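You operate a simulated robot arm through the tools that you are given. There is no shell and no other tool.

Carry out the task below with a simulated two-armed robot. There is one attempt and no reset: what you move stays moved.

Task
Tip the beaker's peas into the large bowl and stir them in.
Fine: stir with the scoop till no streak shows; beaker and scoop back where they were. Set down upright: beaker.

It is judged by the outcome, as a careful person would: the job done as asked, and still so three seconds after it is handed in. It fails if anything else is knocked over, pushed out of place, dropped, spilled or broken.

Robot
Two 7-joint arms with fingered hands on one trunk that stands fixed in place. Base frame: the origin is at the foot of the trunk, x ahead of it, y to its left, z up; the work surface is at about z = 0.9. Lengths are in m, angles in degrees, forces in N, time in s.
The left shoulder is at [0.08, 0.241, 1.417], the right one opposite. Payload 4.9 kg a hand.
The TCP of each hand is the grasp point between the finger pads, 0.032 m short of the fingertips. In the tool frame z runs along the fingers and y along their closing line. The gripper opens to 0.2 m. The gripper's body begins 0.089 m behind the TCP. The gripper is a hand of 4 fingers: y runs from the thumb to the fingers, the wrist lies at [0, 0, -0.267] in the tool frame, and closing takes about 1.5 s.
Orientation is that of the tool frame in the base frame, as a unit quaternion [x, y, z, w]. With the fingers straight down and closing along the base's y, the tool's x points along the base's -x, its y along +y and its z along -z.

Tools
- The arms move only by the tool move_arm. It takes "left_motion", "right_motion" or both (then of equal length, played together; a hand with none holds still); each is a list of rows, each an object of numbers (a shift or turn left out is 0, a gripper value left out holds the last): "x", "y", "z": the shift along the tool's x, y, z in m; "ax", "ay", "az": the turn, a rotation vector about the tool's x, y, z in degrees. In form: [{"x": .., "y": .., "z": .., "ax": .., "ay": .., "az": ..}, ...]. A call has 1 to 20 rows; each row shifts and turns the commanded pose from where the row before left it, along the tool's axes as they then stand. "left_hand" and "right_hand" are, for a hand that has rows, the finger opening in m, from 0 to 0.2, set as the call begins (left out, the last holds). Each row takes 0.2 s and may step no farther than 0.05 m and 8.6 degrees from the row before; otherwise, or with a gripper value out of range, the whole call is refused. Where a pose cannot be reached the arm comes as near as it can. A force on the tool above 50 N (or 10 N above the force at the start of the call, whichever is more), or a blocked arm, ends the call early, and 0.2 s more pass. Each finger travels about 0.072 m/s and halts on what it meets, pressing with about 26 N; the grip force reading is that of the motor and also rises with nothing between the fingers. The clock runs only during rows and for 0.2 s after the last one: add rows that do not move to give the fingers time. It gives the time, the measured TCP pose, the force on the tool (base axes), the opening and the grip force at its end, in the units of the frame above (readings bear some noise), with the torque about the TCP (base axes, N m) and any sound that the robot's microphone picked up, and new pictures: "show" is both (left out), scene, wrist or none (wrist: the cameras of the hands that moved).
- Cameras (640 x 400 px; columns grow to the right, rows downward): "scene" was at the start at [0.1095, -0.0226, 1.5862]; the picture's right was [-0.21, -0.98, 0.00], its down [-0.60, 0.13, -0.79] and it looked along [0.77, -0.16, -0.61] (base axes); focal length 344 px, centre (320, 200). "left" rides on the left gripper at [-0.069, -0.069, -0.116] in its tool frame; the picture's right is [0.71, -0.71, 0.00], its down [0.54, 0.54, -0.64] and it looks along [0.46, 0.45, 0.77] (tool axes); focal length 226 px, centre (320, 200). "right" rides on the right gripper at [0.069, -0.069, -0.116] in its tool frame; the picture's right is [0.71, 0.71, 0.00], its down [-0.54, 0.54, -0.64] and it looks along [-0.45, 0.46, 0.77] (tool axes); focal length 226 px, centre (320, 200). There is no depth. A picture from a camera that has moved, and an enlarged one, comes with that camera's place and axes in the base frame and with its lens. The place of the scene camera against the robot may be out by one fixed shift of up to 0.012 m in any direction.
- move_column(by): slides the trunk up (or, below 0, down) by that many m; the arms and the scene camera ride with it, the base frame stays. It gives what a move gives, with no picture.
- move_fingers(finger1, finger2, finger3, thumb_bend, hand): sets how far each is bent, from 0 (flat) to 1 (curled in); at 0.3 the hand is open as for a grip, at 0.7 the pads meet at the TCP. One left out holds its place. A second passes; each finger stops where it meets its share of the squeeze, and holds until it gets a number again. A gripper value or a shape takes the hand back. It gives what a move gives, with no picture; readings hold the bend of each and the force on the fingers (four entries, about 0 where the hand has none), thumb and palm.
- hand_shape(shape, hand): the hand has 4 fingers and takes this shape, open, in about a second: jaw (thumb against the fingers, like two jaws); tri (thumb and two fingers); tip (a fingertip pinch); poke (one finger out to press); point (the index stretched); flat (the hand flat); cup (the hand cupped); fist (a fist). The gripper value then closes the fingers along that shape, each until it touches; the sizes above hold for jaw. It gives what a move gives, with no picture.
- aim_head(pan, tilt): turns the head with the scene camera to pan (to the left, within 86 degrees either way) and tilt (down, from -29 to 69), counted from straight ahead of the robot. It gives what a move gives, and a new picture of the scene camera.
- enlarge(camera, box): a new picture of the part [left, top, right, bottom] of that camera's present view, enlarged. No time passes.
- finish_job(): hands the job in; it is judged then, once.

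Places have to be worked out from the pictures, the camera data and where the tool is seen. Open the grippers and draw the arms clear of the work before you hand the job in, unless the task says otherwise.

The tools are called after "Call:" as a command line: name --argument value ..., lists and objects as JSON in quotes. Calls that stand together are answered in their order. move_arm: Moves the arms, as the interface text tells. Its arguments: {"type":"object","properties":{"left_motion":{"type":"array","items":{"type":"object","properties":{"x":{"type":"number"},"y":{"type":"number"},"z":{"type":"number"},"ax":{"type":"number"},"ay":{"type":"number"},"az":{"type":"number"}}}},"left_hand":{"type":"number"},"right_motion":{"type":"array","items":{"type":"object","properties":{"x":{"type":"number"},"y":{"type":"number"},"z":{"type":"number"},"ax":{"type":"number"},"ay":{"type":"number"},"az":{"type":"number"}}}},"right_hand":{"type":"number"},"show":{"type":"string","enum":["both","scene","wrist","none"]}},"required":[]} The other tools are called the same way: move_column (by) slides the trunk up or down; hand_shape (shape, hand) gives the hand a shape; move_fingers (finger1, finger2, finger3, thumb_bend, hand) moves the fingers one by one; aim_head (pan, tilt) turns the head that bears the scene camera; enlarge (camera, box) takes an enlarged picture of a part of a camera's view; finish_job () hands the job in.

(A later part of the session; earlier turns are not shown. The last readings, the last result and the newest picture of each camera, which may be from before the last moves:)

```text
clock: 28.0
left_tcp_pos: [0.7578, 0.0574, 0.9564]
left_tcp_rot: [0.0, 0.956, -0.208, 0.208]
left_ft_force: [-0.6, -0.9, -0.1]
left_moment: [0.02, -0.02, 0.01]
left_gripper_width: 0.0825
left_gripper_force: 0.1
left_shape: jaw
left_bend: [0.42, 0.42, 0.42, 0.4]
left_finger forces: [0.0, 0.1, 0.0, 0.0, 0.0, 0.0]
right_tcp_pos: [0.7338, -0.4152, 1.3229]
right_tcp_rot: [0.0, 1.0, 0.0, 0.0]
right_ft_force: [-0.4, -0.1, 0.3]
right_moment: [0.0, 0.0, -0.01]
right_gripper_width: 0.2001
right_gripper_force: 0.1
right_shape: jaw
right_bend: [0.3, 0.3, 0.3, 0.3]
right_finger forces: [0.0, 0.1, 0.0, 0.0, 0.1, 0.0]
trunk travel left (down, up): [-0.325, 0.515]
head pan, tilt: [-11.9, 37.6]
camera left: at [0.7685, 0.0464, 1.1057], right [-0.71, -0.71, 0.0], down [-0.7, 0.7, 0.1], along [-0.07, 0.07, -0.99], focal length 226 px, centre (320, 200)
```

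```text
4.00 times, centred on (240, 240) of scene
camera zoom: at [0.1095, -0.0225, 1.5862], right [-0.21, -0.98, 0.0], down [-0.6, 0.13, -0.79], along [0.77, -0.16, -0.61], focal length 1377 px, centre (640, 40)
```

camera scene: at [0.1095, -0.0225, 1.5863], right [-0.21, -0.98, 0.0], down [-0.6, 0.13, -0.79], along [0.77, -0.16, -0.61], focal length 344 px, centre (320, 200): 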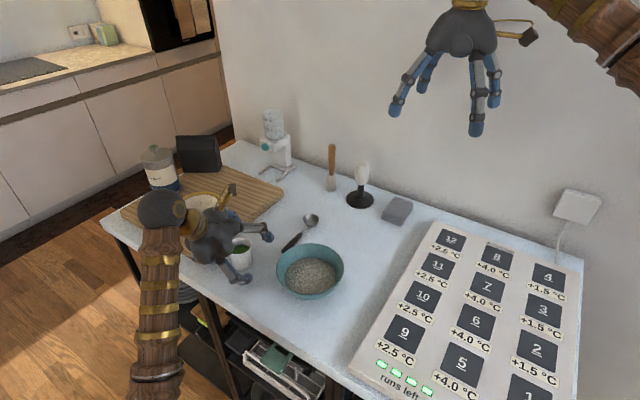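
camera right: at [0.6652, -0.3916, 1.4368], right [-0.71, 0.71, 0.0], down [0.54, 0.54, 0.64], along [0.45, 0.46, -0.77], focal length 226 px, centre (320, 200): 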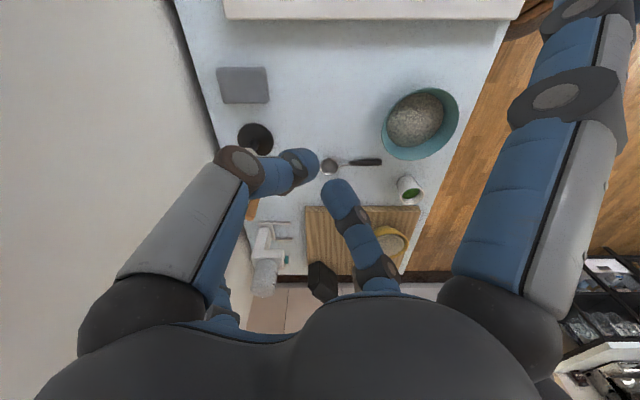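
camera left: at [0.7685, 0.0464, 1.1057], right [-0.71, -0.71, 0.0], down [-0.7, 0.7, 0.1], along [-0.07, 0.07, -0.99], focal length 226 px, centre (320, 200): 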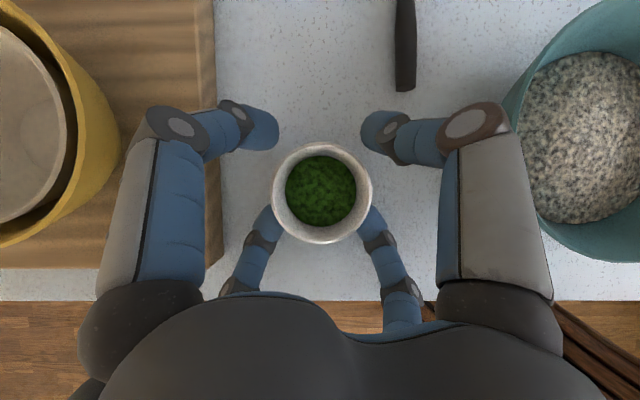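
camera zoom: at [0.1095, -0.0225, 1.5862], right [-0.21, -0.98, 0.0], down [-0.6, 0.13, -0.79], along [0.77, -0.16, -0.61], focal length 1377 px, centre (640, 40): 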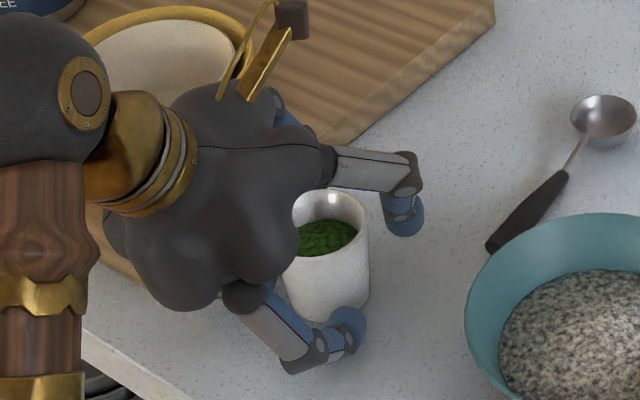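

The fingers are balanced around the beaker. I'll close to 0.072, lower 5 mm more, then squeeze fully.

Call:
move_arm --left_motion '[{}, {}]' --left_hand 0.072 --show "none"

Call:
move_arm --left_motion '[{"x": 0.002, "y": 0.002, "z": 0.0041}]' --show "none"

Call:
move_arm --left_motion '[{}, {}, {}, {}]' --left_hand 0.05 --show "wrist"

Call:
enlarge --camera "scene" --box '[180, 190, 300, 290]'

```text
clock: 28.6
left_tcp_pos: [0.7575, 0.0574, 0.9567]
left_tcp_rot: [0.0, 0.956, -0.208, 0.208]
left_ft_force: [-0.4, 0.3, -0.6]
left_moment: [-0.01, -0.01, 0.02]
left_gripper_width: 0.0724
left_gripper_force: 0.0
left_shape: jaw
left_bend: [0.45, 0.45, 0.45, 0.43]
left_finger forces: [0.0, 0.0, 0.0, 0.0, 0.0, 0.1]
right_tcp_pos: [0.7328, -0.4155, 1.3205]
right_tcp_rot: [0.0, 1.0, 0.0, 0.001]
right_ft_force: [-0.5, 0.0, -1.0]
right_moment: [0.03, 0.0, -0.01]
right_gripper_width: 0.2
right_gripper_force: 0.1
right_shape: jaw
right_bend: [0.3, 0.3, 0.3, 0.3]
right_finger forces: [0.0, 0.1, 0.1, 0.0, 0.0, 0.0]
trunk travel left (down, up): [-0.325, 0.515]
head pan, tilt: [-11.9, 37.6]
```

```text
clock: 29.0
left_tcp_pos: [0.7573, 0.0577, 0.9519]
left_tcp_rot: [0.0, 0.956, -0.207, 0.208]
left_ft_force: [-0.4, -0.1, -0.5]
left_moment: [0.0, 0.0, -0.02]
left_gripper_width: 0.0724
left_gripper_force: 0.1
left_shape: jaw
left_bend: [0.45, 0.45, 0.45, 0.43]
left_finger forces: [0.0, 0.0, 0.1, 0.1, 0.1, 0.0]
right_tcp_pos: [0.7337, -0.4156, 1.3225]
right_tcp_rot: [-0.001, 1.0, 0.0, 0.0]
right_ft_force: [0.0, 0.3, 0.1]
right_moment: [0.01, 0.02, -0.01]
right_gripper_width: 0.1997
right_gripper_force: 0.1
right_shape: jaw
right_bend: [0.3, 0.3, 0.3, 0.3]
right_finger forces: [0.0, 0.1, 0.1, 0.0, 0.1, 0.0]
trunk travel left (down, up): [-0.325, 0.515]
head pan, tilt: [-11.9, 37.6]
```

```text
clock: 30.0
left_tcp_pos: [0.7572, 0.0575, 0.9527]
left_tcp_rot: [-0.001, 0.956, -0.208, 0.208]
left_ft_force: [0.3, 1.6, 2.5]
left_moment: [0.16, 0.1, -0.01]
left_gripper_width: 0.0545
left_gripper_force: 26.3
left_shape: jaw
left_bend: [0.81, 0.49, 0.48, 0.49]
left_finger forces: [20.6, 18.7, 24.0, 0.0, 18.3, 0.0]
right_tcp_pos: [0.7333, -0.4158, 1.3226]
right_tcp_rot: [-0.001, 1.0, -0.001, 0.0]
right_ft_force: [0.4, 0.4, -0.4]
right_moment: [-0.01, 0.01, 0.05]
right_gripper_width: 0.1999
right_gripper_force: 0.0
right_shape: jaw
right_bend: [0.3, 0.3, 0.3, 0.3]
right_finger forces: [0.0, 0.0, 0.0, 0.0, 0.0, 0.0]
trunk travel left (down, up): [-0.325, 0.515]
head pan, tilt: [-11.9, 37.6]
camera left: at [0.7683, 0.0468, 1.1014], right [-0.71, -0.71, 0.0], down [-0.7, 0.7, 0.1], along [-0.07, 0.07, -0.99], focal length 226 px, centre (320, 200)
```

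left: 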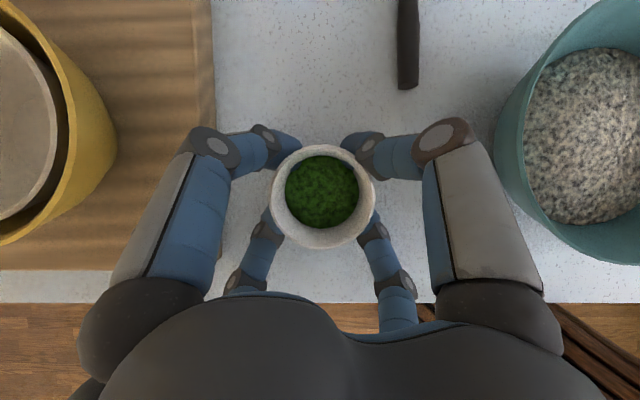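

```text
4.00 times, centred on (240, 240) of scene
camera zoom: at [0.109, -0.0223, 1.5863], right [-0.21, -0.98, 0.0], down [-0.6, 0.13, -0.79], along [0.77, -0.16, -0.61], focal length 1377 px, centre (640, 40)
```

zoom: 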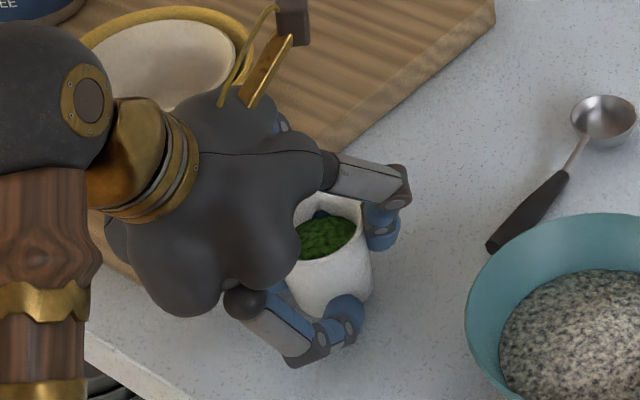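

All four fingers press at about 20 N and the beaker still looks upright. I'll lift slightly and check.

Call:
move_arm --left_motion '[{"x": -0.004, "y": -0.004, "z": -0.0083}, {"x": -0.004, "y": -0.004, "z": -0.0083}, {"x": -0.008, "y": -0.008, "z": -0.0165}]' --left_hand 0.045 --show "both"

Call:
enlarge --camera "scene" --box '[180, 170, 300, 270]'

```text
clock: 30.8
left_tcp_pos: [0.7573, 0.0564, 0.9915]
left_tcp_rot: [0.0, 0.956, -0.207, 0.208]
left_ft_force: [0.8, -0.2, -1.6]
left_moment: [0.02, 0.0, 0.02]
left_gripper_width: 0.054
left_gripper_force: 25.4
left_shape: jaw
left_bend: [0.81, 0.49, 0.48, 0.49]
left_finger forces: [20.2, 18.1, 24.0, 0.0, 17.5, 0.0]
right_tcp_pos: [0.7341, -0.4155, 1.3223]
right_tcp_rot: [0.0, 1.0, 0.0, 0.0]
right_ft_force: [0.2, 0.1, 0.0]
right_moment: [0.01, 0.02, 0.02]
right_gripper_width: 0.2001
right_gripper_force: 0.1
right_shape: jaw
right_bend: [0.3, 0.3, 0.3, 0.3]
right_finger forces: [0.0, 0.0, 0.0, 0.0, 0.0, 0.1]
trunk travel left (down, up): [-0.325, 0.515]
head pan, tilt: [-11.9, 37.6]
camera scene: at [0.1097, -0.0229, 1.5861], right [-0.21, -0.98, 0.0], down [-0.6, 0.13, -0.79], along [0.77, -0.16, -0.61], focal length 344 px, centre (320, 200)
camera left: at [0.7685, 0.0458, 1.141], right [-0.71, -0.71, 0.0], down [-0.7, 0.7, 0.1], along [-0.07, 0.07, -0.99], focal length 226 px, centre (320, 200)
```

scene: 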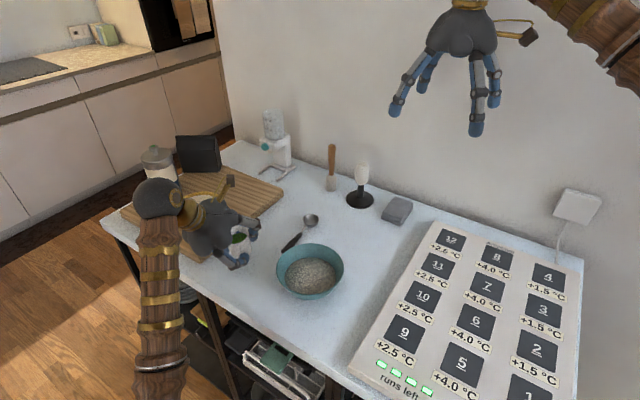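
left: 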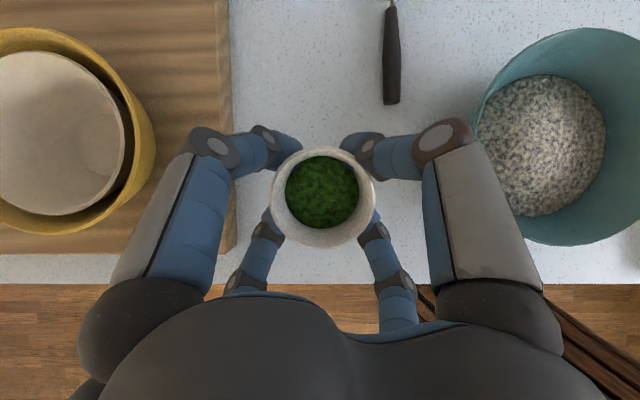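

```text
4.00 times, centred on (240, 220) of scene
camera zoom: at [0.1097, -0.0229, 1.5861], right [-0.21, -0.98, 0.0], down [-0.6, 0.13, -0.79], along [0.77, -0.16, -0.61], focal length 1377 px, centre (640, 120)
```

zoom: 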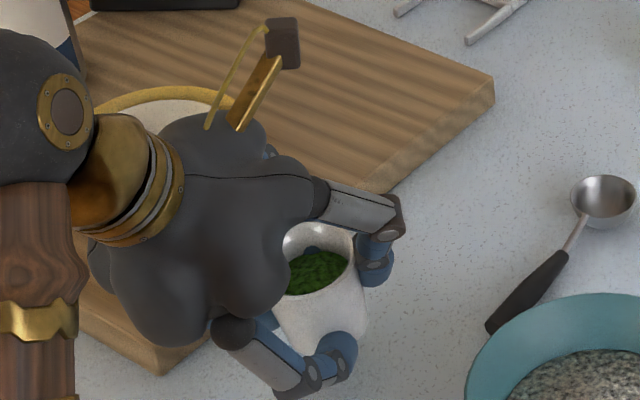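

The beaker lifted cleanly and stayed upright. I'll raise it to about z 1.09 and carry it level to the pouring spot over the bowl.

Call:
move_arm --left_motion '[{"x": -0.0098, "y": -0.0098, "z": -0.0204}, {"x": -0.0098, "y": -0.0098, "z": -0.0204}, {"x": -0.0098, "y": -0.0098, "z": -0.0204}, {"x": -0.0098, "y": -0.0098, "z": -0.0204}, {"x": 0.0118, "y": -0.023, "z": 0.0054}, {"x": 0.0118, "y": -0.023, "z": 0.0054}, {"x": 0.0118, "y": -0.023, "z": 0.0054}, {"x": 0.0118, "y": -0.023, "z": 0.0054}, {"x": 0.0118, "y": -0.023, "z": 0.0054}, {"x": 0.0118, "y": -0.023, "z": 0.0054}, {"x": 0.0118, "y": -0.023, "z": 0.0054}, {"x": 0.0118, "y": -0.023, "z": 0.0054}]' --show "both"

```text
clock: 33.4
left_tcp_pos: [0.6726, -0.1358, 1.0907]
left_tcp_rot: [-0.001, 0.956, -0.207, 0.208]
left_ft_force: [0.0, -0.5, -1.8]
left_moment: [0.0, 0.02, 0.03]
left_gripper_width: 0.0542
left_gripper_force: 26.1
left_shape: jaw
left_bend: [0.81, 0.49, 0.48, 0.5]
left_finger forces: [20.1, 18.0, 23.8, 0.1, 17.5, 0.0]
right_tcp_pos: [0.7333, -0.4173, 1.3227]
right_tcp_rot: [0.0, 1.0, 0.001, -0.001]
right_ft_force: [-0.6, -0.1, 0.3]
right_moment: [0.01, -0.01, 0.01]
right_gripper_width: 0.2
right_gripper_force: 0.1
right_shape: jaw
right_bend: [0.3, 0.3, 0.3, 0.3]
right_finger forces: [0.0, 0.0, 0.0, 0.1, 0.0, 0.0]
trunk travel left (down, up): [-0.325, 0.515]
head pan, tilt: [-11.9, 37.6]
camera scene: at [0.1091, -0.0239, 1.5862], right [-0.21, -0.98, 0.0], down [-0.6, 0.13, -0.79], along [0.77, -0.16, -0.61], focal length 344 px, centre (320, 200)
camera left: at [0.6838, -0.1474, 1.2399], right [-0.71, -0.71, 0.0], down [-0.7, 0.7, 0.1], along [-0.07, 0.07, -0.99], focal length 226 px, centre (320, 200)
```

scene: 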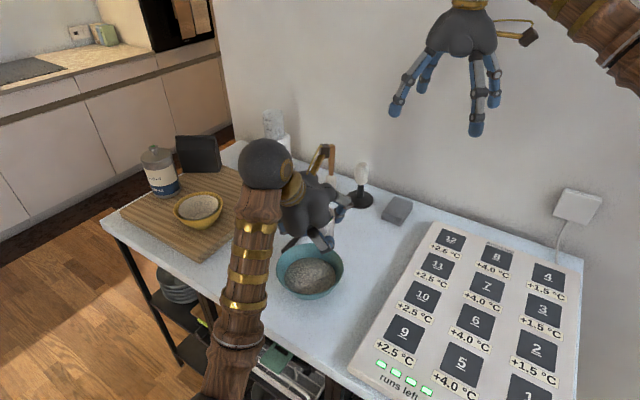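
left: 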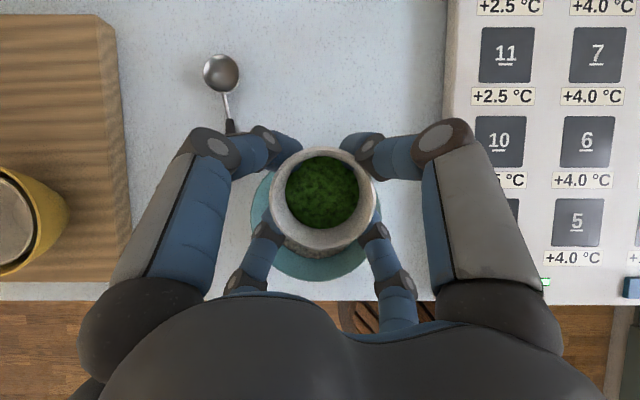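

The beaker is upright above the far half of the bowl, with the near rim and centre where I expected. I'll start the pour by rolling the hand, which keeps the lip over the bowl.

Call:
move_arm --left_motion '[{"az": 8}, {"az": 8}, {"az": 8}, {"az": 8}, {"az": 8}, {"az": 8}, {"az": 8}, {"az": 8}, {"az": 8}, {"az": 8}]' --show "both"

```text
clock: 35.6
left_tcp_pos: [0.6721, -0.1364, 1.0889]
left_tcp_rot: [0.615, 0.732, -0.026, 0.293]
left_ft_force: [0.0, -0.5, -2.1]
left_moment: [0.0, 0.0, -0.03]
left_gripper_width: 0.0541
left_gripper_force: 25.8
left_shape: jaw
left_bend: [0.81, 0.49, 0.48, 0.5]
left_finger forces: [20.2, 18.0, 23.9, 0.0, 17.6, 0.1]
right_tcp_pos: [0.7336, -0.4152, 1.3222]
right_tcp_rot: [0.001, 1.0, 0.0, 0.0]
right_ft_force: [0.3, 0.3, -0.3]
right_moment: [0.0, -0.02, 0.0]
right_gripper_width: 0.1997
right_gripper_force: 0.1
right_shape: jaw
right_bend: [0.3, 0.3, 0.3, 0.3]
right_finger forces: [0.0, 0.0, 0.1, 0.1, 0.0, 0.1]
trunk travel left (down, up): [-0.325, 0.515]
head pan, tilt: [-11.9, 37.6]
camera scene: at [0.1097, -0.0225, 1.5862], right [-0.21, -0.98, 0.0], down [-0.6, 0.13, -0.79], along [0.77, -0.16, -0.61], focal length 344 px, centre (320, 200)
camera left: at [0.5691, -0.1683, 1.1936], right [-0.7, 0.46, -0.55], down [0.2, 0.87, 0.46], along [0.69, 0.21, -0.7], focal length 226 px, centre (320, 200)
```

scene: 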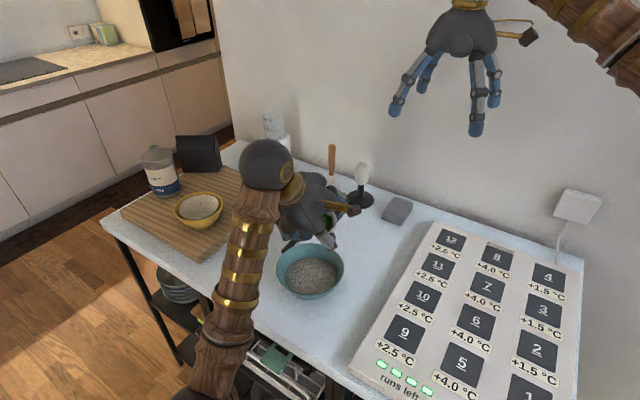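
left: 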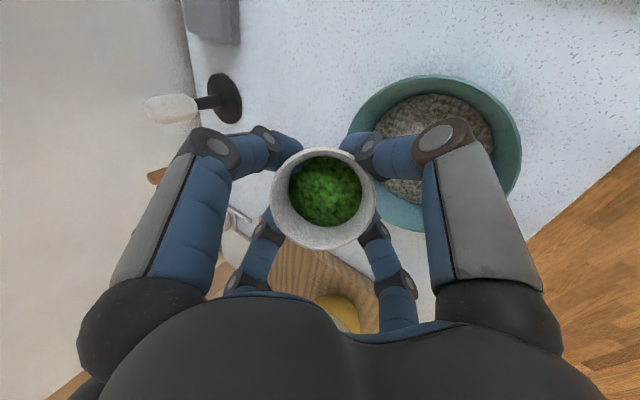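

The lip sits directly above the grain, so anything that falls lands inside the bowl. I'll continue the roll.

Call:
move_arm --left_motion '[{"az": 8}, {"az": 8}, {"az": 8}, {"az": 8}, {"az": 8}, {"az": 8}, {"az": 8}, {"az": 8}, {"az": 8}, {"az": 8}]' --show "both"

```text
clock: 37.8
left_tcp_pos: [0.6729, -0.1364, 1.0895]
left_tcp_rot: [0.941, 0.165, 0.168, 0.241]
left_ft_force: [0.2, -0.2, -1.8]
left_moment: [0.05, -0.01, -0.03]
left_gripper_width: 0.054
left_gripper_force: 25.6
left_shape: jaw
left_bend: [0.81, 0.49, 0.48, 0.5]
left_finger forces: [20.3, 18.0, 23.1, 0.1, 17.5, 0.0]
right_tcp_pos: [0.7338, -0.4162, 1.323]
right_tcp_rot: [-0.001, 1.0, 0.0, 0.0]
right_ft_force: [-1.3, 0.6, 0.2]
right_moment: [0.02, 0.0, 0.0]
right_gripper_width: 0.2
right_gripper_force: 0.1
right_shape: jaw
right_bend: [0.3, 0.3, 0.3, 0.3]
right_finger forces: [0.0, 0.0, 0.1, 0.0, 0.1, 0.0]
trunk travel left (down, up): [-0.325, 0.515]
head pan, tilt: [-11.9, 37.6]
camera scene: at [0.1097, -0.0224, 1.5862], right [-0.21, -0.98, 0.0], down [-0.6, 0.13, -0.79], along [0.77, -0.16, -0.61], focal length 344 px, centre (320, 200)
camera left: at [0.55, -0.0603, 1.1332], right [0.47, 0.86, -0.19], down [0.35, 0.02, 0.94], along [0.81, -0.5, -0.29], focal length 226 px, centre (320, 200)
```

scene: 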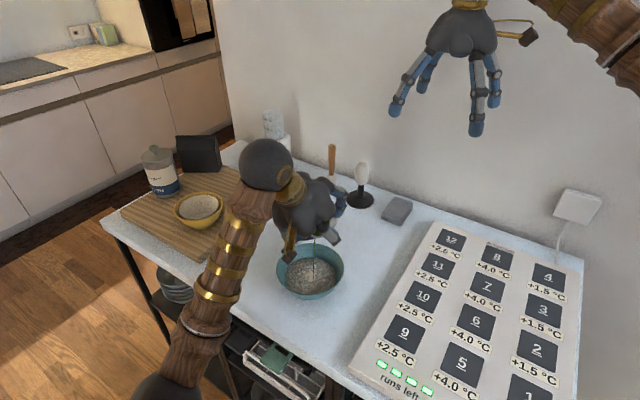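
left: 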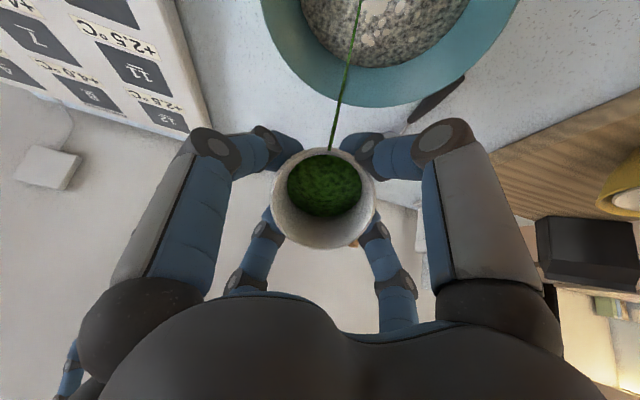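

A green stream has begun and falls near the bowl's centre. I'll pitch the hand up gradually to empty it, watching the landing point.

Call:
move_arm --left_motion '[{"ax": -5.8, "ay": 2.71}, {"ax": -5.8, "ay": 2.71}, {"ax": -5.8, "ay": 2.71}, {"ax": -5.8, "ay": 2.71}]' --show "both"

```text
clock: 38.8
left_tcp_pos: [0.6731, -0.1362, 1.0908]
left_tcp_rot: [0.853, 0.151, 0.286, 0.409]
left_ft_force: [-0.4, 0.0, -1.9]
left_moment: [0.04, 0.04, -0.01]
left_gripper_width: 0.0538
left_gripper_force: 26.1
left_shape: jaw
left_bend: [0.81, 0.49, 0.48, 0.5]
left_finger forces: [20.2, 18.0, 23.1, 0.0, 17.8, 0.1]
right_tcp_pos: [0.7327, -0.4154, 1.3226]
right_tcp_rot: [0.0, 1.0, 0.0, 0.0]
right_ft_force: [0.2, 1.1, -0.1]
right_moment: [0.0, -0.02, 0.01]
right_gripper_width: 0.2001
right_gripper_force: 0.0
right_shape: jaw
right_bend: [0.3, 0.3, 0.3, 0.3]
right_finger forces: [0.0, 0.0, 0.0, 0.1, 0.1, 0.0]
trunk travel left (down, up): [-0.325, 0.515]
head pan, tilt: [-11.9, 37.6]
camera scene: at [0.1088, -0.022, 1.5864], right [-0.21, -0.98, 0.0], down [-0.6, 0.13, -0.79], along [0.77, -0.16, -0.61], focal length 344 px, centre (320, 200)
camera left: at [0.5458, -0.0564, 1.0685], right [0.54, 0.79, -0.3], down [0.05, 0.32, 0.94], along [0.84, -0.53, 0.14], focal length 226 px, centre (320, 200)
```

scene: 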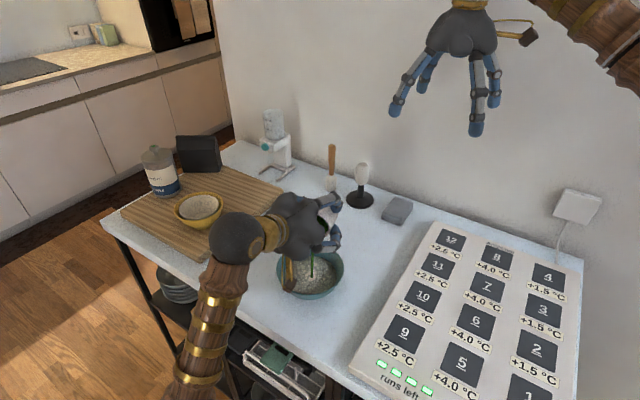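
left: 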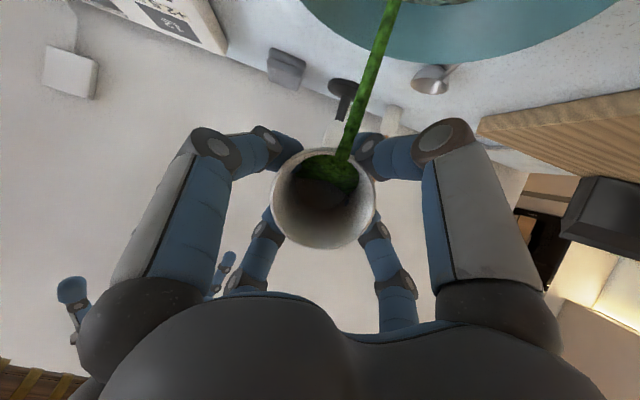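

The peas pour out and land mid-bowl. I'll raise the hand 3 cm so the wrist camera clears the rim, and keep tilting.

Call:
move_arm --left_motion '[{"x": 0.0045, "y": 0.0095, "z": -0.0118}, {"x": 0.0045, "y": 0.0095, "z": -0.0118}, {"ax": -5.8, "ay": 2.71}, {"ax": -5.8, "ay": 2.71}, {"ax": -5.8, "ay": 2.71}, {"ax": -5.8, "ay": 2.71}]' --show "both"

```text
clock: 40.2
left_tcp_pos: [0.6643, -0.1286, 1.1197]
left_tcp_rot: [0.723, 0.128, 0.389, 0.556]
left_ft_force: [-0.6, 0.0, -0.4]
left_moment: [-0.01, 0.03, 0.03]
left_gripper_width: 0.0539
left_gripper_force: 25.9
left_shape: jaw
left_bend: [0.81, 0.5, 0.48, 0.5]
left_finger forces: [20.0, 18.0, 23.0, 0.0, 17.8, 0.0]
right_tcp_pos: [0.733, -0.4147, 1.3231]
right_tcp_rot: [0.0, 1.0, 0.0, 0.001]
right_ft_force: [0.0, 0.2, 0.1]
right_moment: [0.01, -0.02, 0.0]
right_gripper_width: 0.1999
right_gripper_force: 0.0
right_shape: jaw
right_bend: [0.3, 0.3, 0.3, 0.3]
right_finger forces: [0.0, 0.1, 0.0, 0.0, 0.0, 0.1]
trunk travel left (down, up): [-0.325, 0.515]
head pan, tilt: [-11.9, 37.6]
camera scene: at [0.1091, -0.0223, 1.5863], right [-0.21, -0.98, 0.0], down [-0.6, 0.13, -0.79], along [0.77, -0.16, -0.61], focal length 344 px, centre (320, 200)
camera left: at [0.5552, -0.0659, 1.0377], right [0.65, 0.68, -0.34], down [-0.23, 0.6, 0.77], along [0.73, -0.42, 0.54], focal length 226 px, centre (320, 200)
```

scene: 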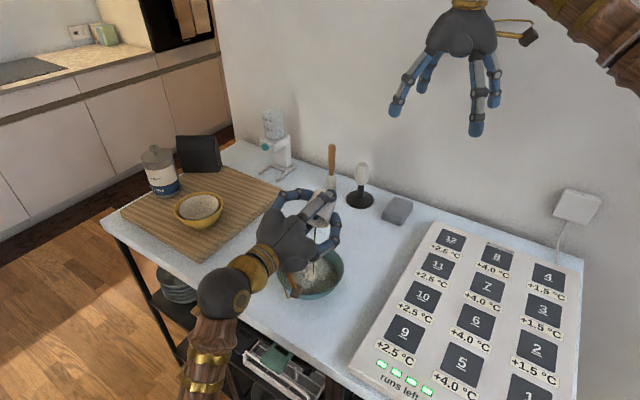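
left: 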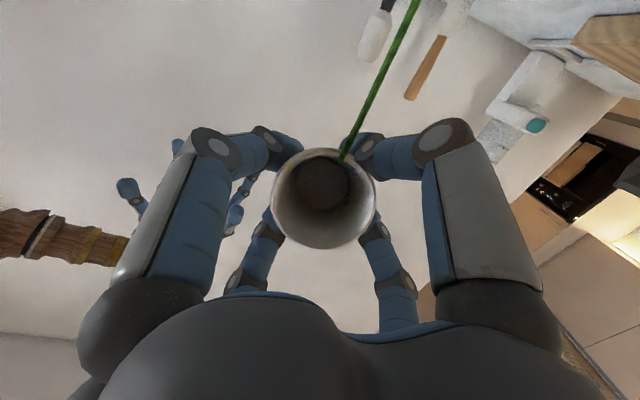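

The stream is thinning and the beaker looks almost empty. I'll tilt a bit more and hold for the last peas.

Call:
move_arm --left_motion '[{"ax": -5.8, "ay": 2.71}, {}, {}, {}, {}, {}, {}, {}, {}, {}, {}, {}]' --show "both"

Call:
enlarge --camera "left" --box '[260, 130, 390, 260]'

Call:
enlarge --camera "scene" --box '[220, 170, 380, 320]'

```text
clock: 42.8
left_tcp_pos: [0.665, -0.1288, 1.1195]
left_tcp_rot: [0.685, 0.122, 0.412, 0.588]
left_ft_force: [-0.1, -0.9, -1.0]
left_moment: [0.0, 0.04, 0.01]
left_gripper_width: 0.0541
left_gripper_force: 26.2
left_shape: jaw
left_bend: [0.81, 0.5, 0.48, 0.5]
left_finger forces: [20.2, 17.9, 22.9, 0.1, 17.9, 0.1]
right_tcp_pos: [0.734, -0.4149, 1.3219]
right_tcp_rot: [0.0, 1.0, -0.001, 0.0]
right_ft_force: [-0.4, 0.2, 0.7]
right_moment: [0.02, -0.02, -0.03]
right_gripper_width: 0.2001
right_gripper_force: 0.1
right_shape: jaw
right_bend: [0.3, 0.3, 0.3, 0.3]
right_finger forces: [0.1, 0.0, 0.0, 0.1, 0.0, 0.0]
trunk travel left (down, up): [-0.325, 0.515]
head pan, tilt: [-11.9, 37.6]
camera scene: at [0.1095, -0.0226, 1.5862], right [-0.21, -0.98, 0.0], down [-0.6, 0.13, -0.79], along [0.77, -0.16, -0.61], focal length 344 px, centre (320, 200)
camera left: at [0.5625, -0.0731, 1.0238], right [0.67, 0.66, -0.34], down [-0.29, 0.66, 0.7], along [0.68, -0.37, 0.63], focal length 226 px, centre (320, 200)
```

scene: 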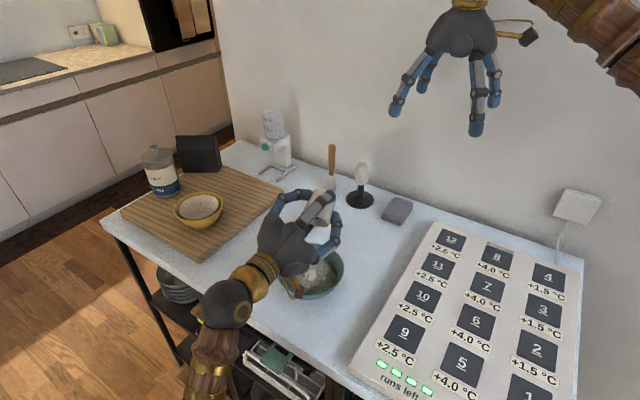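
left: 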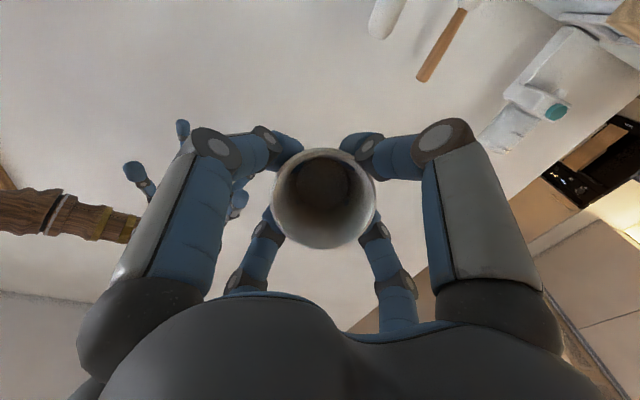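

```text
3.08 times, centred on (325, 195) of left
camera zoom: at [0.5625, -0.0731, 1.0238], right [0.67, 0.66, -0.34], down [-0.29, 0.66, 0.7], along [0.68, -0.37, 0.63], focal length 696 px, centre (305, 215)
```

zoom: 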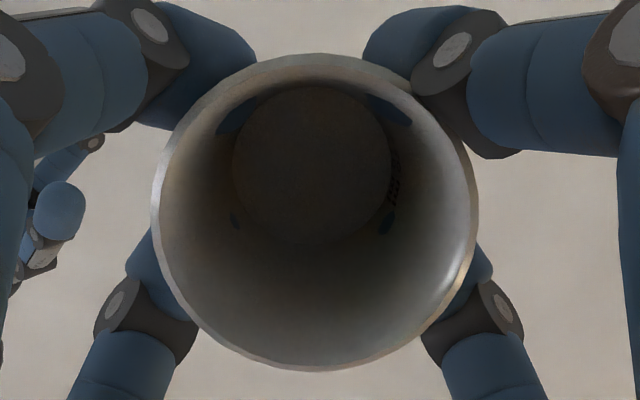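

```text
2.67 times, centred on (300, 245) of scene
camera zoom: at [0.1095, -0.0226, 1.5862], right [-0.21, -0.98, 0.0], down [-0.6, 0.13, -0.79], along [0.77, -0.16, -0.61], focal length 918 px, centre (373, 80)
```

zoom: 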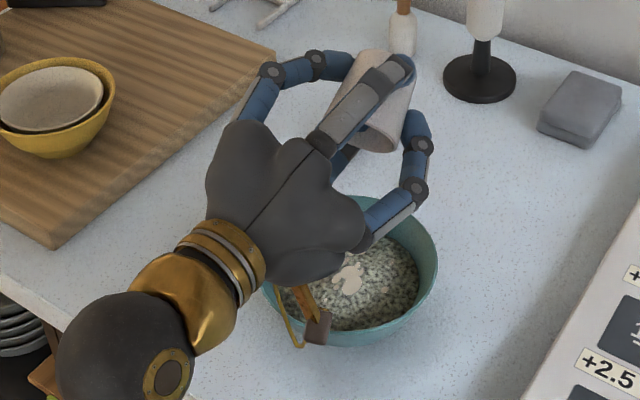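

The beaker is empty. I'll reverse the tilt and the roll over the bowl to bring it upright.

Call:
move_arm --left_motion '[{"ax": 5.8, "ay": -2.71}, {"ax": 5.8, "ay": -2.71}, {"ax": 5.8, "ay": -2.71}, {"ax": 5.8, "ay": -2.71}, {"ax": 5.8, "ay": -2.71}, {"ax": 5.8, "ay": -2.71}, {"ax": 5.8, "ay": -2.71}, {"ax": 5.8, "ay": -2.71}, {"ax": 5.8, "ay": -2.71}, {"az": -8}, {"az": -8}, {"az": -8}, {"az": -8}, {"az": -8}, {"az": -8}, {"az": -8}, {"az": -8}, {"az": -8}, {"az": -8}]' --show "none"

Call:
move_arm --left_motion '[{"az": -8}, {"az": -8}, {"az": -8}, {"az": -8}, {"az": -8}, {"az": -8}, {"az": -8}, {"az": -8}, {"az": -8}, {"az": -8}]' --show "both"

```text
clock: 46.8
left_tcp_pos: [0.665, -0.1297, 1.1196]
left_tcp_rot: [0.614, 0.733, -0.026, 0.292]
left_ft_force: [0.0, 0.5, -0.6]
left_moment: [-0.01, 0.03, -0.03]
left_gripper_width: 0.0537
left_gripper_force: 26.3
left_shape: jaw
left_bend: [0.81, 0.5, 0.48, 0.5]
left_finger forces: [20.0, 17.7, 22.8, 0.1, 17.0, 0.0]
right_tcp_pos: [0.7324, -0.4154, 1.3224]
right_tcp_rot: [0.0, 1.0, 0.001, 0.0]
right_ft_force: [-0.1, 1.1, 0.2]
right_moment: [-0.02, 0.01, 0.01]
right_gripper_width: 0.2
right_gripper_force: 0.1
right_shape: jaw
right_bend: [0.3, 0.3, 0.3, 0.3]
right_finger forces: [0.0, 0.1, 0.0, 0.0, 0.0, 0.0]
trunk travel left (down, up): [-0.325, 0.515]
head pan, tilt: [-11.9, 37.6]
```

```text
clock: 49.0
left_tcp_pos: [0.6668, -0.1288, 1.1198]
left_tcp_rot: [-0.002, 0.956, -0.208, 0.207]
left_ft_force: [0.5, -0.1, -1.5]
left_moment: [0.02, 0.02, -0.01]
left_gripper_width: 0.0535
left_gripper_force: 26.3
left_shape: jaw
left_bend: [0.81, 0.5, 0.48, 0.5]
left_finger forces: [20.0, 18.1, 22.9, 0.0, 16.7, 0.0]
right_tcp_pos: [0.7325, -0.4154, 1.3207]
right_tcp_rot: [0.0, 1.0, 0.0, 0.0]
right_ft_force: [0.5, -0.8, 0.0]
right_moment: [-0.02, 0.01, -0.01]
right_gripper_width: 0.2
right_gripper_force: 0.1
right_shape: jaw
right_bend: [0.3, 0.3, 0.3, 0.3]
right_finger forces: [0.1, 0.1, 0.0, 0.0, 0.0, 0.0]
trunk travel left (down, up): [-0.325, 0.515]
head pan, tilt: [-11.9, 37.6]
camera scene: at [0.1096, -0.0226, 1.5862], right [-0.21, -0.98, 0.0], down [-0.6, 0.13, -0.79], along [0.77, -0.16, -0.61], focal length 344 px, centre (320, 200)
camera left: at [0.6776, -0.1403, 1.2695], right [-0.71, -0.71, 0.0], down [-0.71, 0.7, 0.1], along [-0.07, 0.07, -0.99], focal length 226 px, centre (320, 200)
```

scene: 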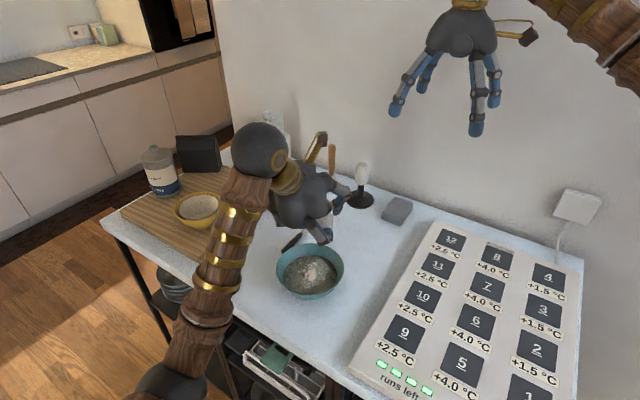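
left: 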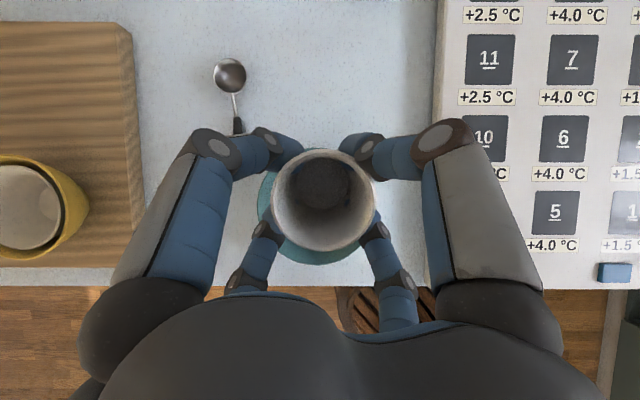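

The beaker sits in the grip as before. I'll carry it back over its original spot and come down to just above the table.

Call:
move_arm --left_motion '[{"x": -0.0124, "y": 0.0223, "z": -0.0048}, {"x": -0.0124, "y": 0.0223, "z": -0.0048}, {"x": -0.0124, "y": 0.0223, "z": -0.0048}, {"x": -0.0124, "y": 0.0223, "z": -0.0048}, {"x": -0.0124, "y": 0.0223, "z": -0.0048}, {"x": -0.0124, "y": 0.0223, "z": -0.0048}, {"x": -0.0124, "y": 0.0223, "z": -0.0048}, {"x": -0.0124, "y": 0.0223, "z": -0.0048}, {"x": 0.0129, "y": 0.0129, "z": 0.0269}, {"x": 0.0129, "y": 0.0129, "z": 0.0269}, {"x": 0.0129, "y": 0.0129, "z": 0.0269}, {"x": 0.0129, "y": 0.0129, "z": 0.0269}]' --show "both"

Call:
enlarge --camera "scene" --box '[180, 170, 360, 310]'

```text
clock: 51.6
left_tcp_pos: [0.757, 0.0585, 0.9895]
left_tcp_rot: [0.001, 0.956, -0.208, 0.207]
left_ft_force: [-1.0, -0.8, -0.8]
left_moment: [0.0, 0.02, -0.02]
left_gripper_width: 0.0534
left_gripper_force: 26.1
left_shape: jaw
left_bend: [0.81, 0.5, 0.48, 0.5]
left_finger forces: [20.1, 18.0, 22.8, 0.0, 16.7, 0.0]
right_tcp_pos: [0.7334, -0.4162, 1.3215]
right_tcp_rot: [0.0, 1.0, 0.0, 0.0]
right_ft_force: [-0.5, 0.2, -0.1]
right_moment: [0.0, 0.02, 0.02]
right_gripper_width: 0.2
right_gripper_force: 0.0
right_shape: jaw
right_bend: [0.3, 0.3, 0.3, 0.3]
right_finger forces: [0.0, 0.0, 0.1, 0.1, 0.0, 0.1]
trunk travel left (down, up): [-0.325, 0.515]
head pan, tilt: [-11.9, 37.6]
camera scene: at [0.1098, -0.0228, 1.5863], right [-0.21, -0.98, 0.0], down [-0.6, 0.13, -0.79], along [0.77, -0.16, -0.61], focal length 344 px, centre (320, 200)
camera left: at [0.7684, 0.0469, 1.1398], right [-0.71, -0.71, 0.0], down [-0.7, 0.7, 0.1], along [-0.07, 0.07, -0.99], focal length 226 px, centre (320, 200)
```

scene: 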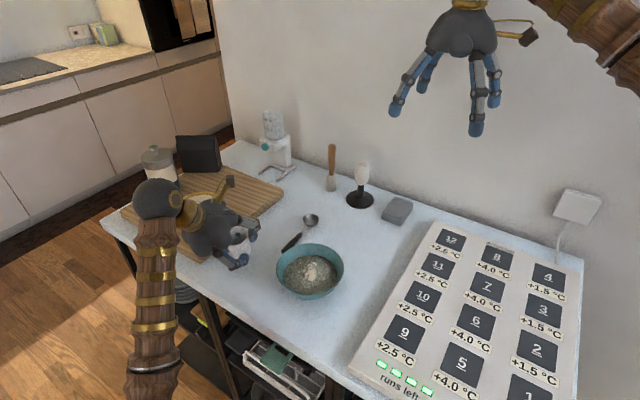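
left: 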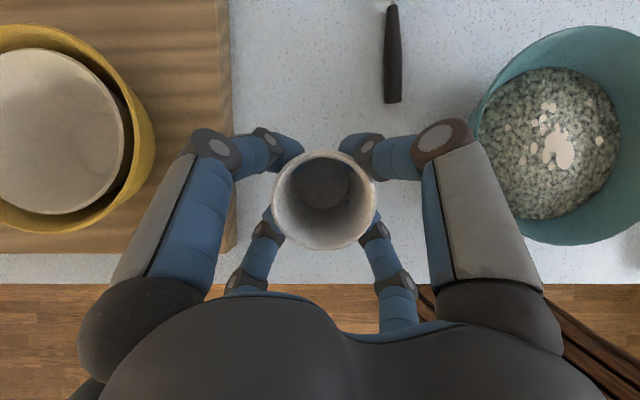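

```text
2.86 times, centred on (270, 240) of scene
camera zoom: at [0.1098, -0.0228, 1.5863], right [-0.21, -0.98, 0.0], down [-0.6, 0.13, -0.79], along [0.77, -0.16, -0.61], focal length 984 px, centre (463, 86)
```

zoom: 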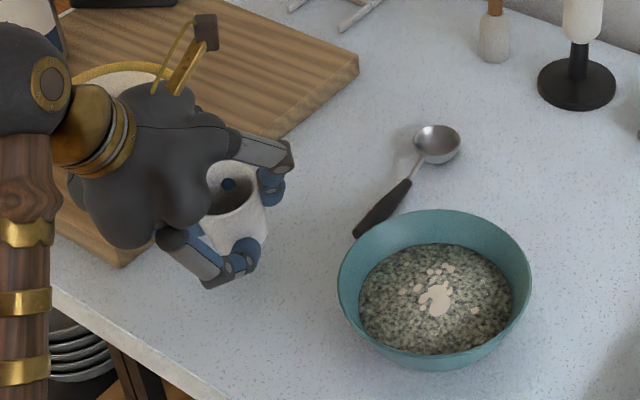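

The beaker is above its old place. I'll lower gently to the height where I gripped it.

Call:
move_arm --left_motion '[{"x": 0.0036, "y": 0.0033, "z": 0.0075}, {"x": 0.0036, "y": 0.0033, "z": 0.0075}, {"x": 0.0036, "y": 0.0033, "z": 0.0075}, {"x": 0.0025, "y": 0.0024, "z": 0.0053}, {}]' --show "wrist"

Call:
enlarge --camera "scene" --box '[180, 190, 300, 290]'

```text
clock: 52.8
left_tcp_pos: [0.757, 0.0568, 0.9574]
left_tcp_rot: [0.0, 0.956, -0.207, 0.208]
left_ft_force: [0.1, 0.3, -0.7]
left_moment: [-0.03, 0.01, -0.03]
left_gripper_width: 0.0538
left_gripper_force: 26.4
left_shape: jaw
left_bend: [0.81, 0.5, 0.48, 0.5]
left_finger forces: [20.0, 18.0, 22.9, 0.0, 16.8, 0.0]
right_tcp_pos: [0.7342, -0.4153, 1.3229]
right_tcp_rot: [-0.001, 1.0, -0.001, 0.0]
right_ft_force: [-0.5, 0.4, -0.3]
right_moment: [-0.02, 0.03, -0.01]
right_gripper_width: 0.1998
right_gripper_force: 0.0
right_shape: jaw
right_bend: [0.3, 0.3, 0.3, 0.3]
right_finger forces: [0.1, 0.1, 0.1, 0.0, 0.1, 0.0]
trunk travel left (down, up): [-0.325, 0.515]
head pan, tilt: [-11.9, 37.6]
camera left: at [0.7679, 0.0453, 1.1065], right [-0.71, -0.71, 0.0], down [-0.7, 0.7, 0.1], along [-0.07, 0.07, -0.99], focal length 226 px, centre (320, 200)
```

left: 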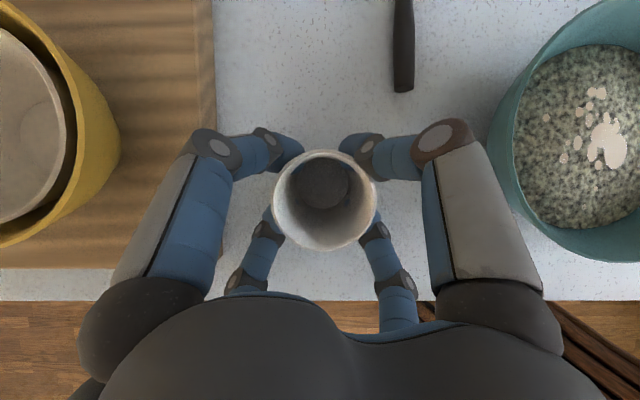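

```text
4.00 times, centred on (240, 240) of scene
camera zoom: at [0.1096, -0.0225, 1.5862], right [-0.21, -0.98, 0.0], down [-0.6, 0.13, -0.79], along [0.77, -0.16, -0.61], focal length 1377 px, centre (640, 40)
```

zoom: 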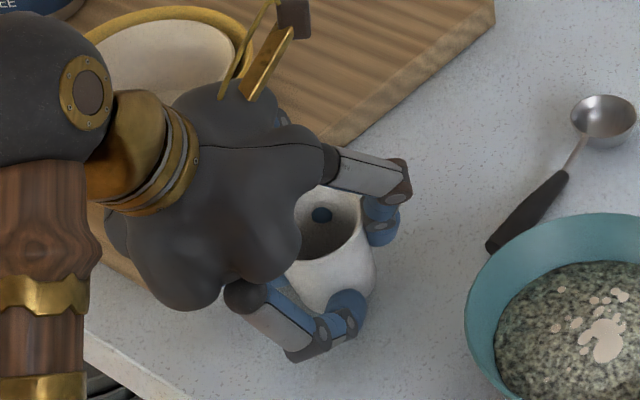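

About 4 mm remain. I'll lower in small steps and watch the force for contact.

Call:
move_arm --left_motion '[{"x": 0.001, "y": 0.001, "z": 0.0021}, {}]' --show "none"

Call:
move_arm --left_motion '[{"x": 0.0006, "y": 0.0006, "z": 0.0012}, {}]' --show "none"

Call:
enlarge --camera "scene" --box '[180, 190, 300, 290]'

```text
clock: 53.4
left_tcp_pos: [0.7579, 0.056, 0.9544]
left_tcp_rot: [-0.001, 0.956, -0.207, 0.208]
left_ft_force: [0.3, 0.7, -1.3]
left_moment: [0.01, -0.02, 0.03]
left_gripper_width: 0.0536
left_gripper_force: 26.2
left_shape: jaw
left_bend: [0.81, 0.5, 0.48, 0.5]
left_finger forces: [19.9, 17.9, 22.8, 0.1, 16.6, 0.0]
right_tcp_pos: [0.7335, -0.4162, 1.3226]
right_tcp_rot: [0.0, 1.0, 0.0, 0.0]
right_ft_force: [0.0, -0.3, -0.1]
right_moment: [-0.01, -0.01, -0.02]
right_gripper_width: 0.2001
right_gripper_force: 0.3
right_shape: jaw
right_bend: [0.3, 0.3, 0.3, 0.3]
right_finger forces: [0.0, 0.0, 0.0, 0.0, 0.0, 0.1]
trunk travel left (down, up): [-0.325, 0.515]
head pan, tilt: [-11.9, 37.6]
```

```text
clock: 54.0
left_tcp_pos: [0.7565, 0.0565, 0.9531]
left_tcp_rot: [0.0, 0.956, -0.208, 0.208]
left_ft_force: [0.0, -0.1, 1.7]
left_moment: [0.0, 0.03, -0.02]
left_gripper_width: 0.0534
left_gripper_force: 26.2
left_shape: jaw
left_bend: [0.81, 0.5, 0.48, 0.5]
left_finger forces: [20.2, 18.2, 23.1, 0.0, 17.4, 0.0]
right_tcp_pos: [0.7324, -0.4155, 1.3222]
right_tcp_rot: [0.0, 1.0, 0.0, 0.0]
right_ft_force: [0.0, 0.0, -0.6]
right_moment: [-0.02, -0.02, 0.03]
right_gripper_width: 0.1999
right_gripper_force: 0.0
right_shape: jaw
right_bend: [0.3, 0.3, 0.3, 0.3]
right_finger forces: [0.0, 0.0, 0.0, 0.1, 0.1, 0.0]
trunk travel left (down, up): [-0.325, 0.515]
head pan, tilt: [-11.9, 37.6]
```

```text
4.00 times, centred on (240, 240) of scene
camera zoom: at [0.1093, -0.0225, 1.5863], right [-0.21, -0.98, 0.0], down [-0.6, 0.13, -0.79], along [0.77, -0.16, -0.61], focal length 1377 px, centre (640, 40)
```

zoom: 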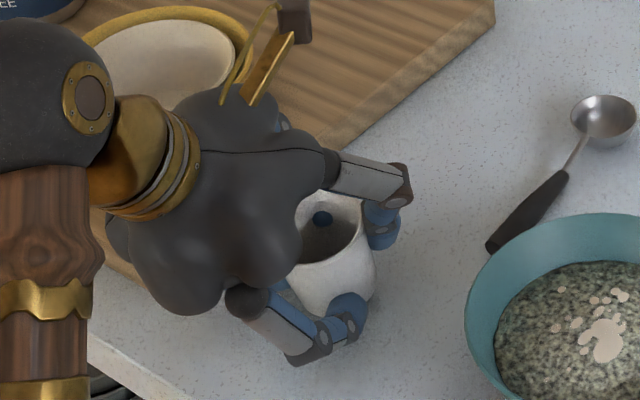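

The force changed sign to +1.7 N, so the beaker's base is on the table. I'll open the fingers.

Call:
move_arm --left_motion '[{}, {}, {}, {}]' --left_hand 0.085 --show "wrist"

Call:
enlarge --camera "scene" --box '[180, 190, 300, 290]'

```text
clock: 55.0
left_tcp_pos: [0.7569, 0.0565, 0.9518]
left_tcp_rot: [0.0, 0.956, -0.208, 0.208]
left_ft_force: [0.4, -0.1, 0.1]
left_moment: [0.0, -0.03, 0.0]
left_gripper_width: 0.0848
left_gripper_force: 0.0
left_shape: jaw
left_bend: [0.41, 0.41, 0.41, 0.4]
left_finger forces: [0.0, 0.0, 0.1, 0.0, 0.0, 0.1]
right_tcp_pos: [0.7331, -0.4149, 1.3224]
right_tcp_rot: [0.0, 1.0, 0.0, 0.0]
right_ft_force: [-0.5, 0.7, 0.5]
right_moment: [0.0, 0.02, 0.0]
right_gripper_width: 0.1999
right_gripper_force: 0.1
right_shape: jaw
right_bend: [0.3, 0.3, 0.3, 0.3]
right_finger forces: [0.1, 0.0, 0.1, 0.0, 0.1, 0.1]
trunk travel left (down, up): [-0.325, 0.515]
head pan, tilt: [-11.9, 37.6]
camera left: at [0.7679, 0.0454, 1.1027], right [-0.71, -0.71, 0.0], down [-0.7, 0.7, 0.1], along [-0.07, 0.07, -0.99], focal length 226 px, centre (320, 200)
```

left: 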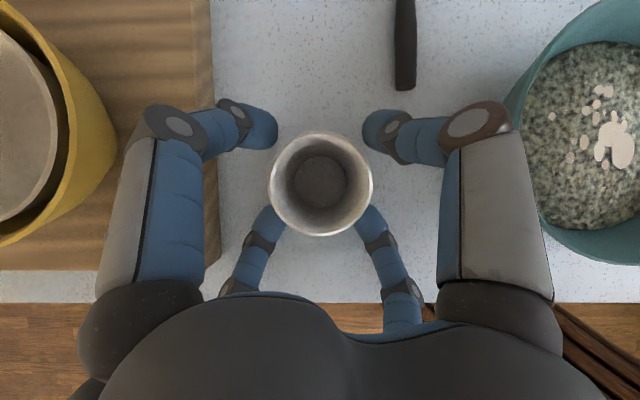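

```text
4.00 times, centred on (240, 240) of scene
camera zoom: at [0.1095, -0.0225, 1.5862], right [-0.21, -0.98, 0.0], down [-0.6, 0.13, -0.79], along [0.77, -0.16, -0.61], focal length 1377 px, centre (640, 40)
```

zoom: 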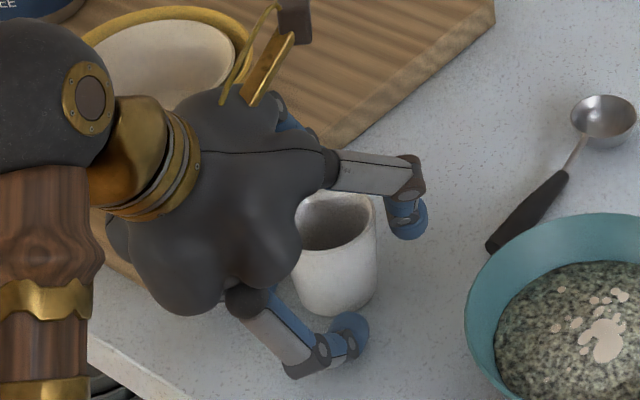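

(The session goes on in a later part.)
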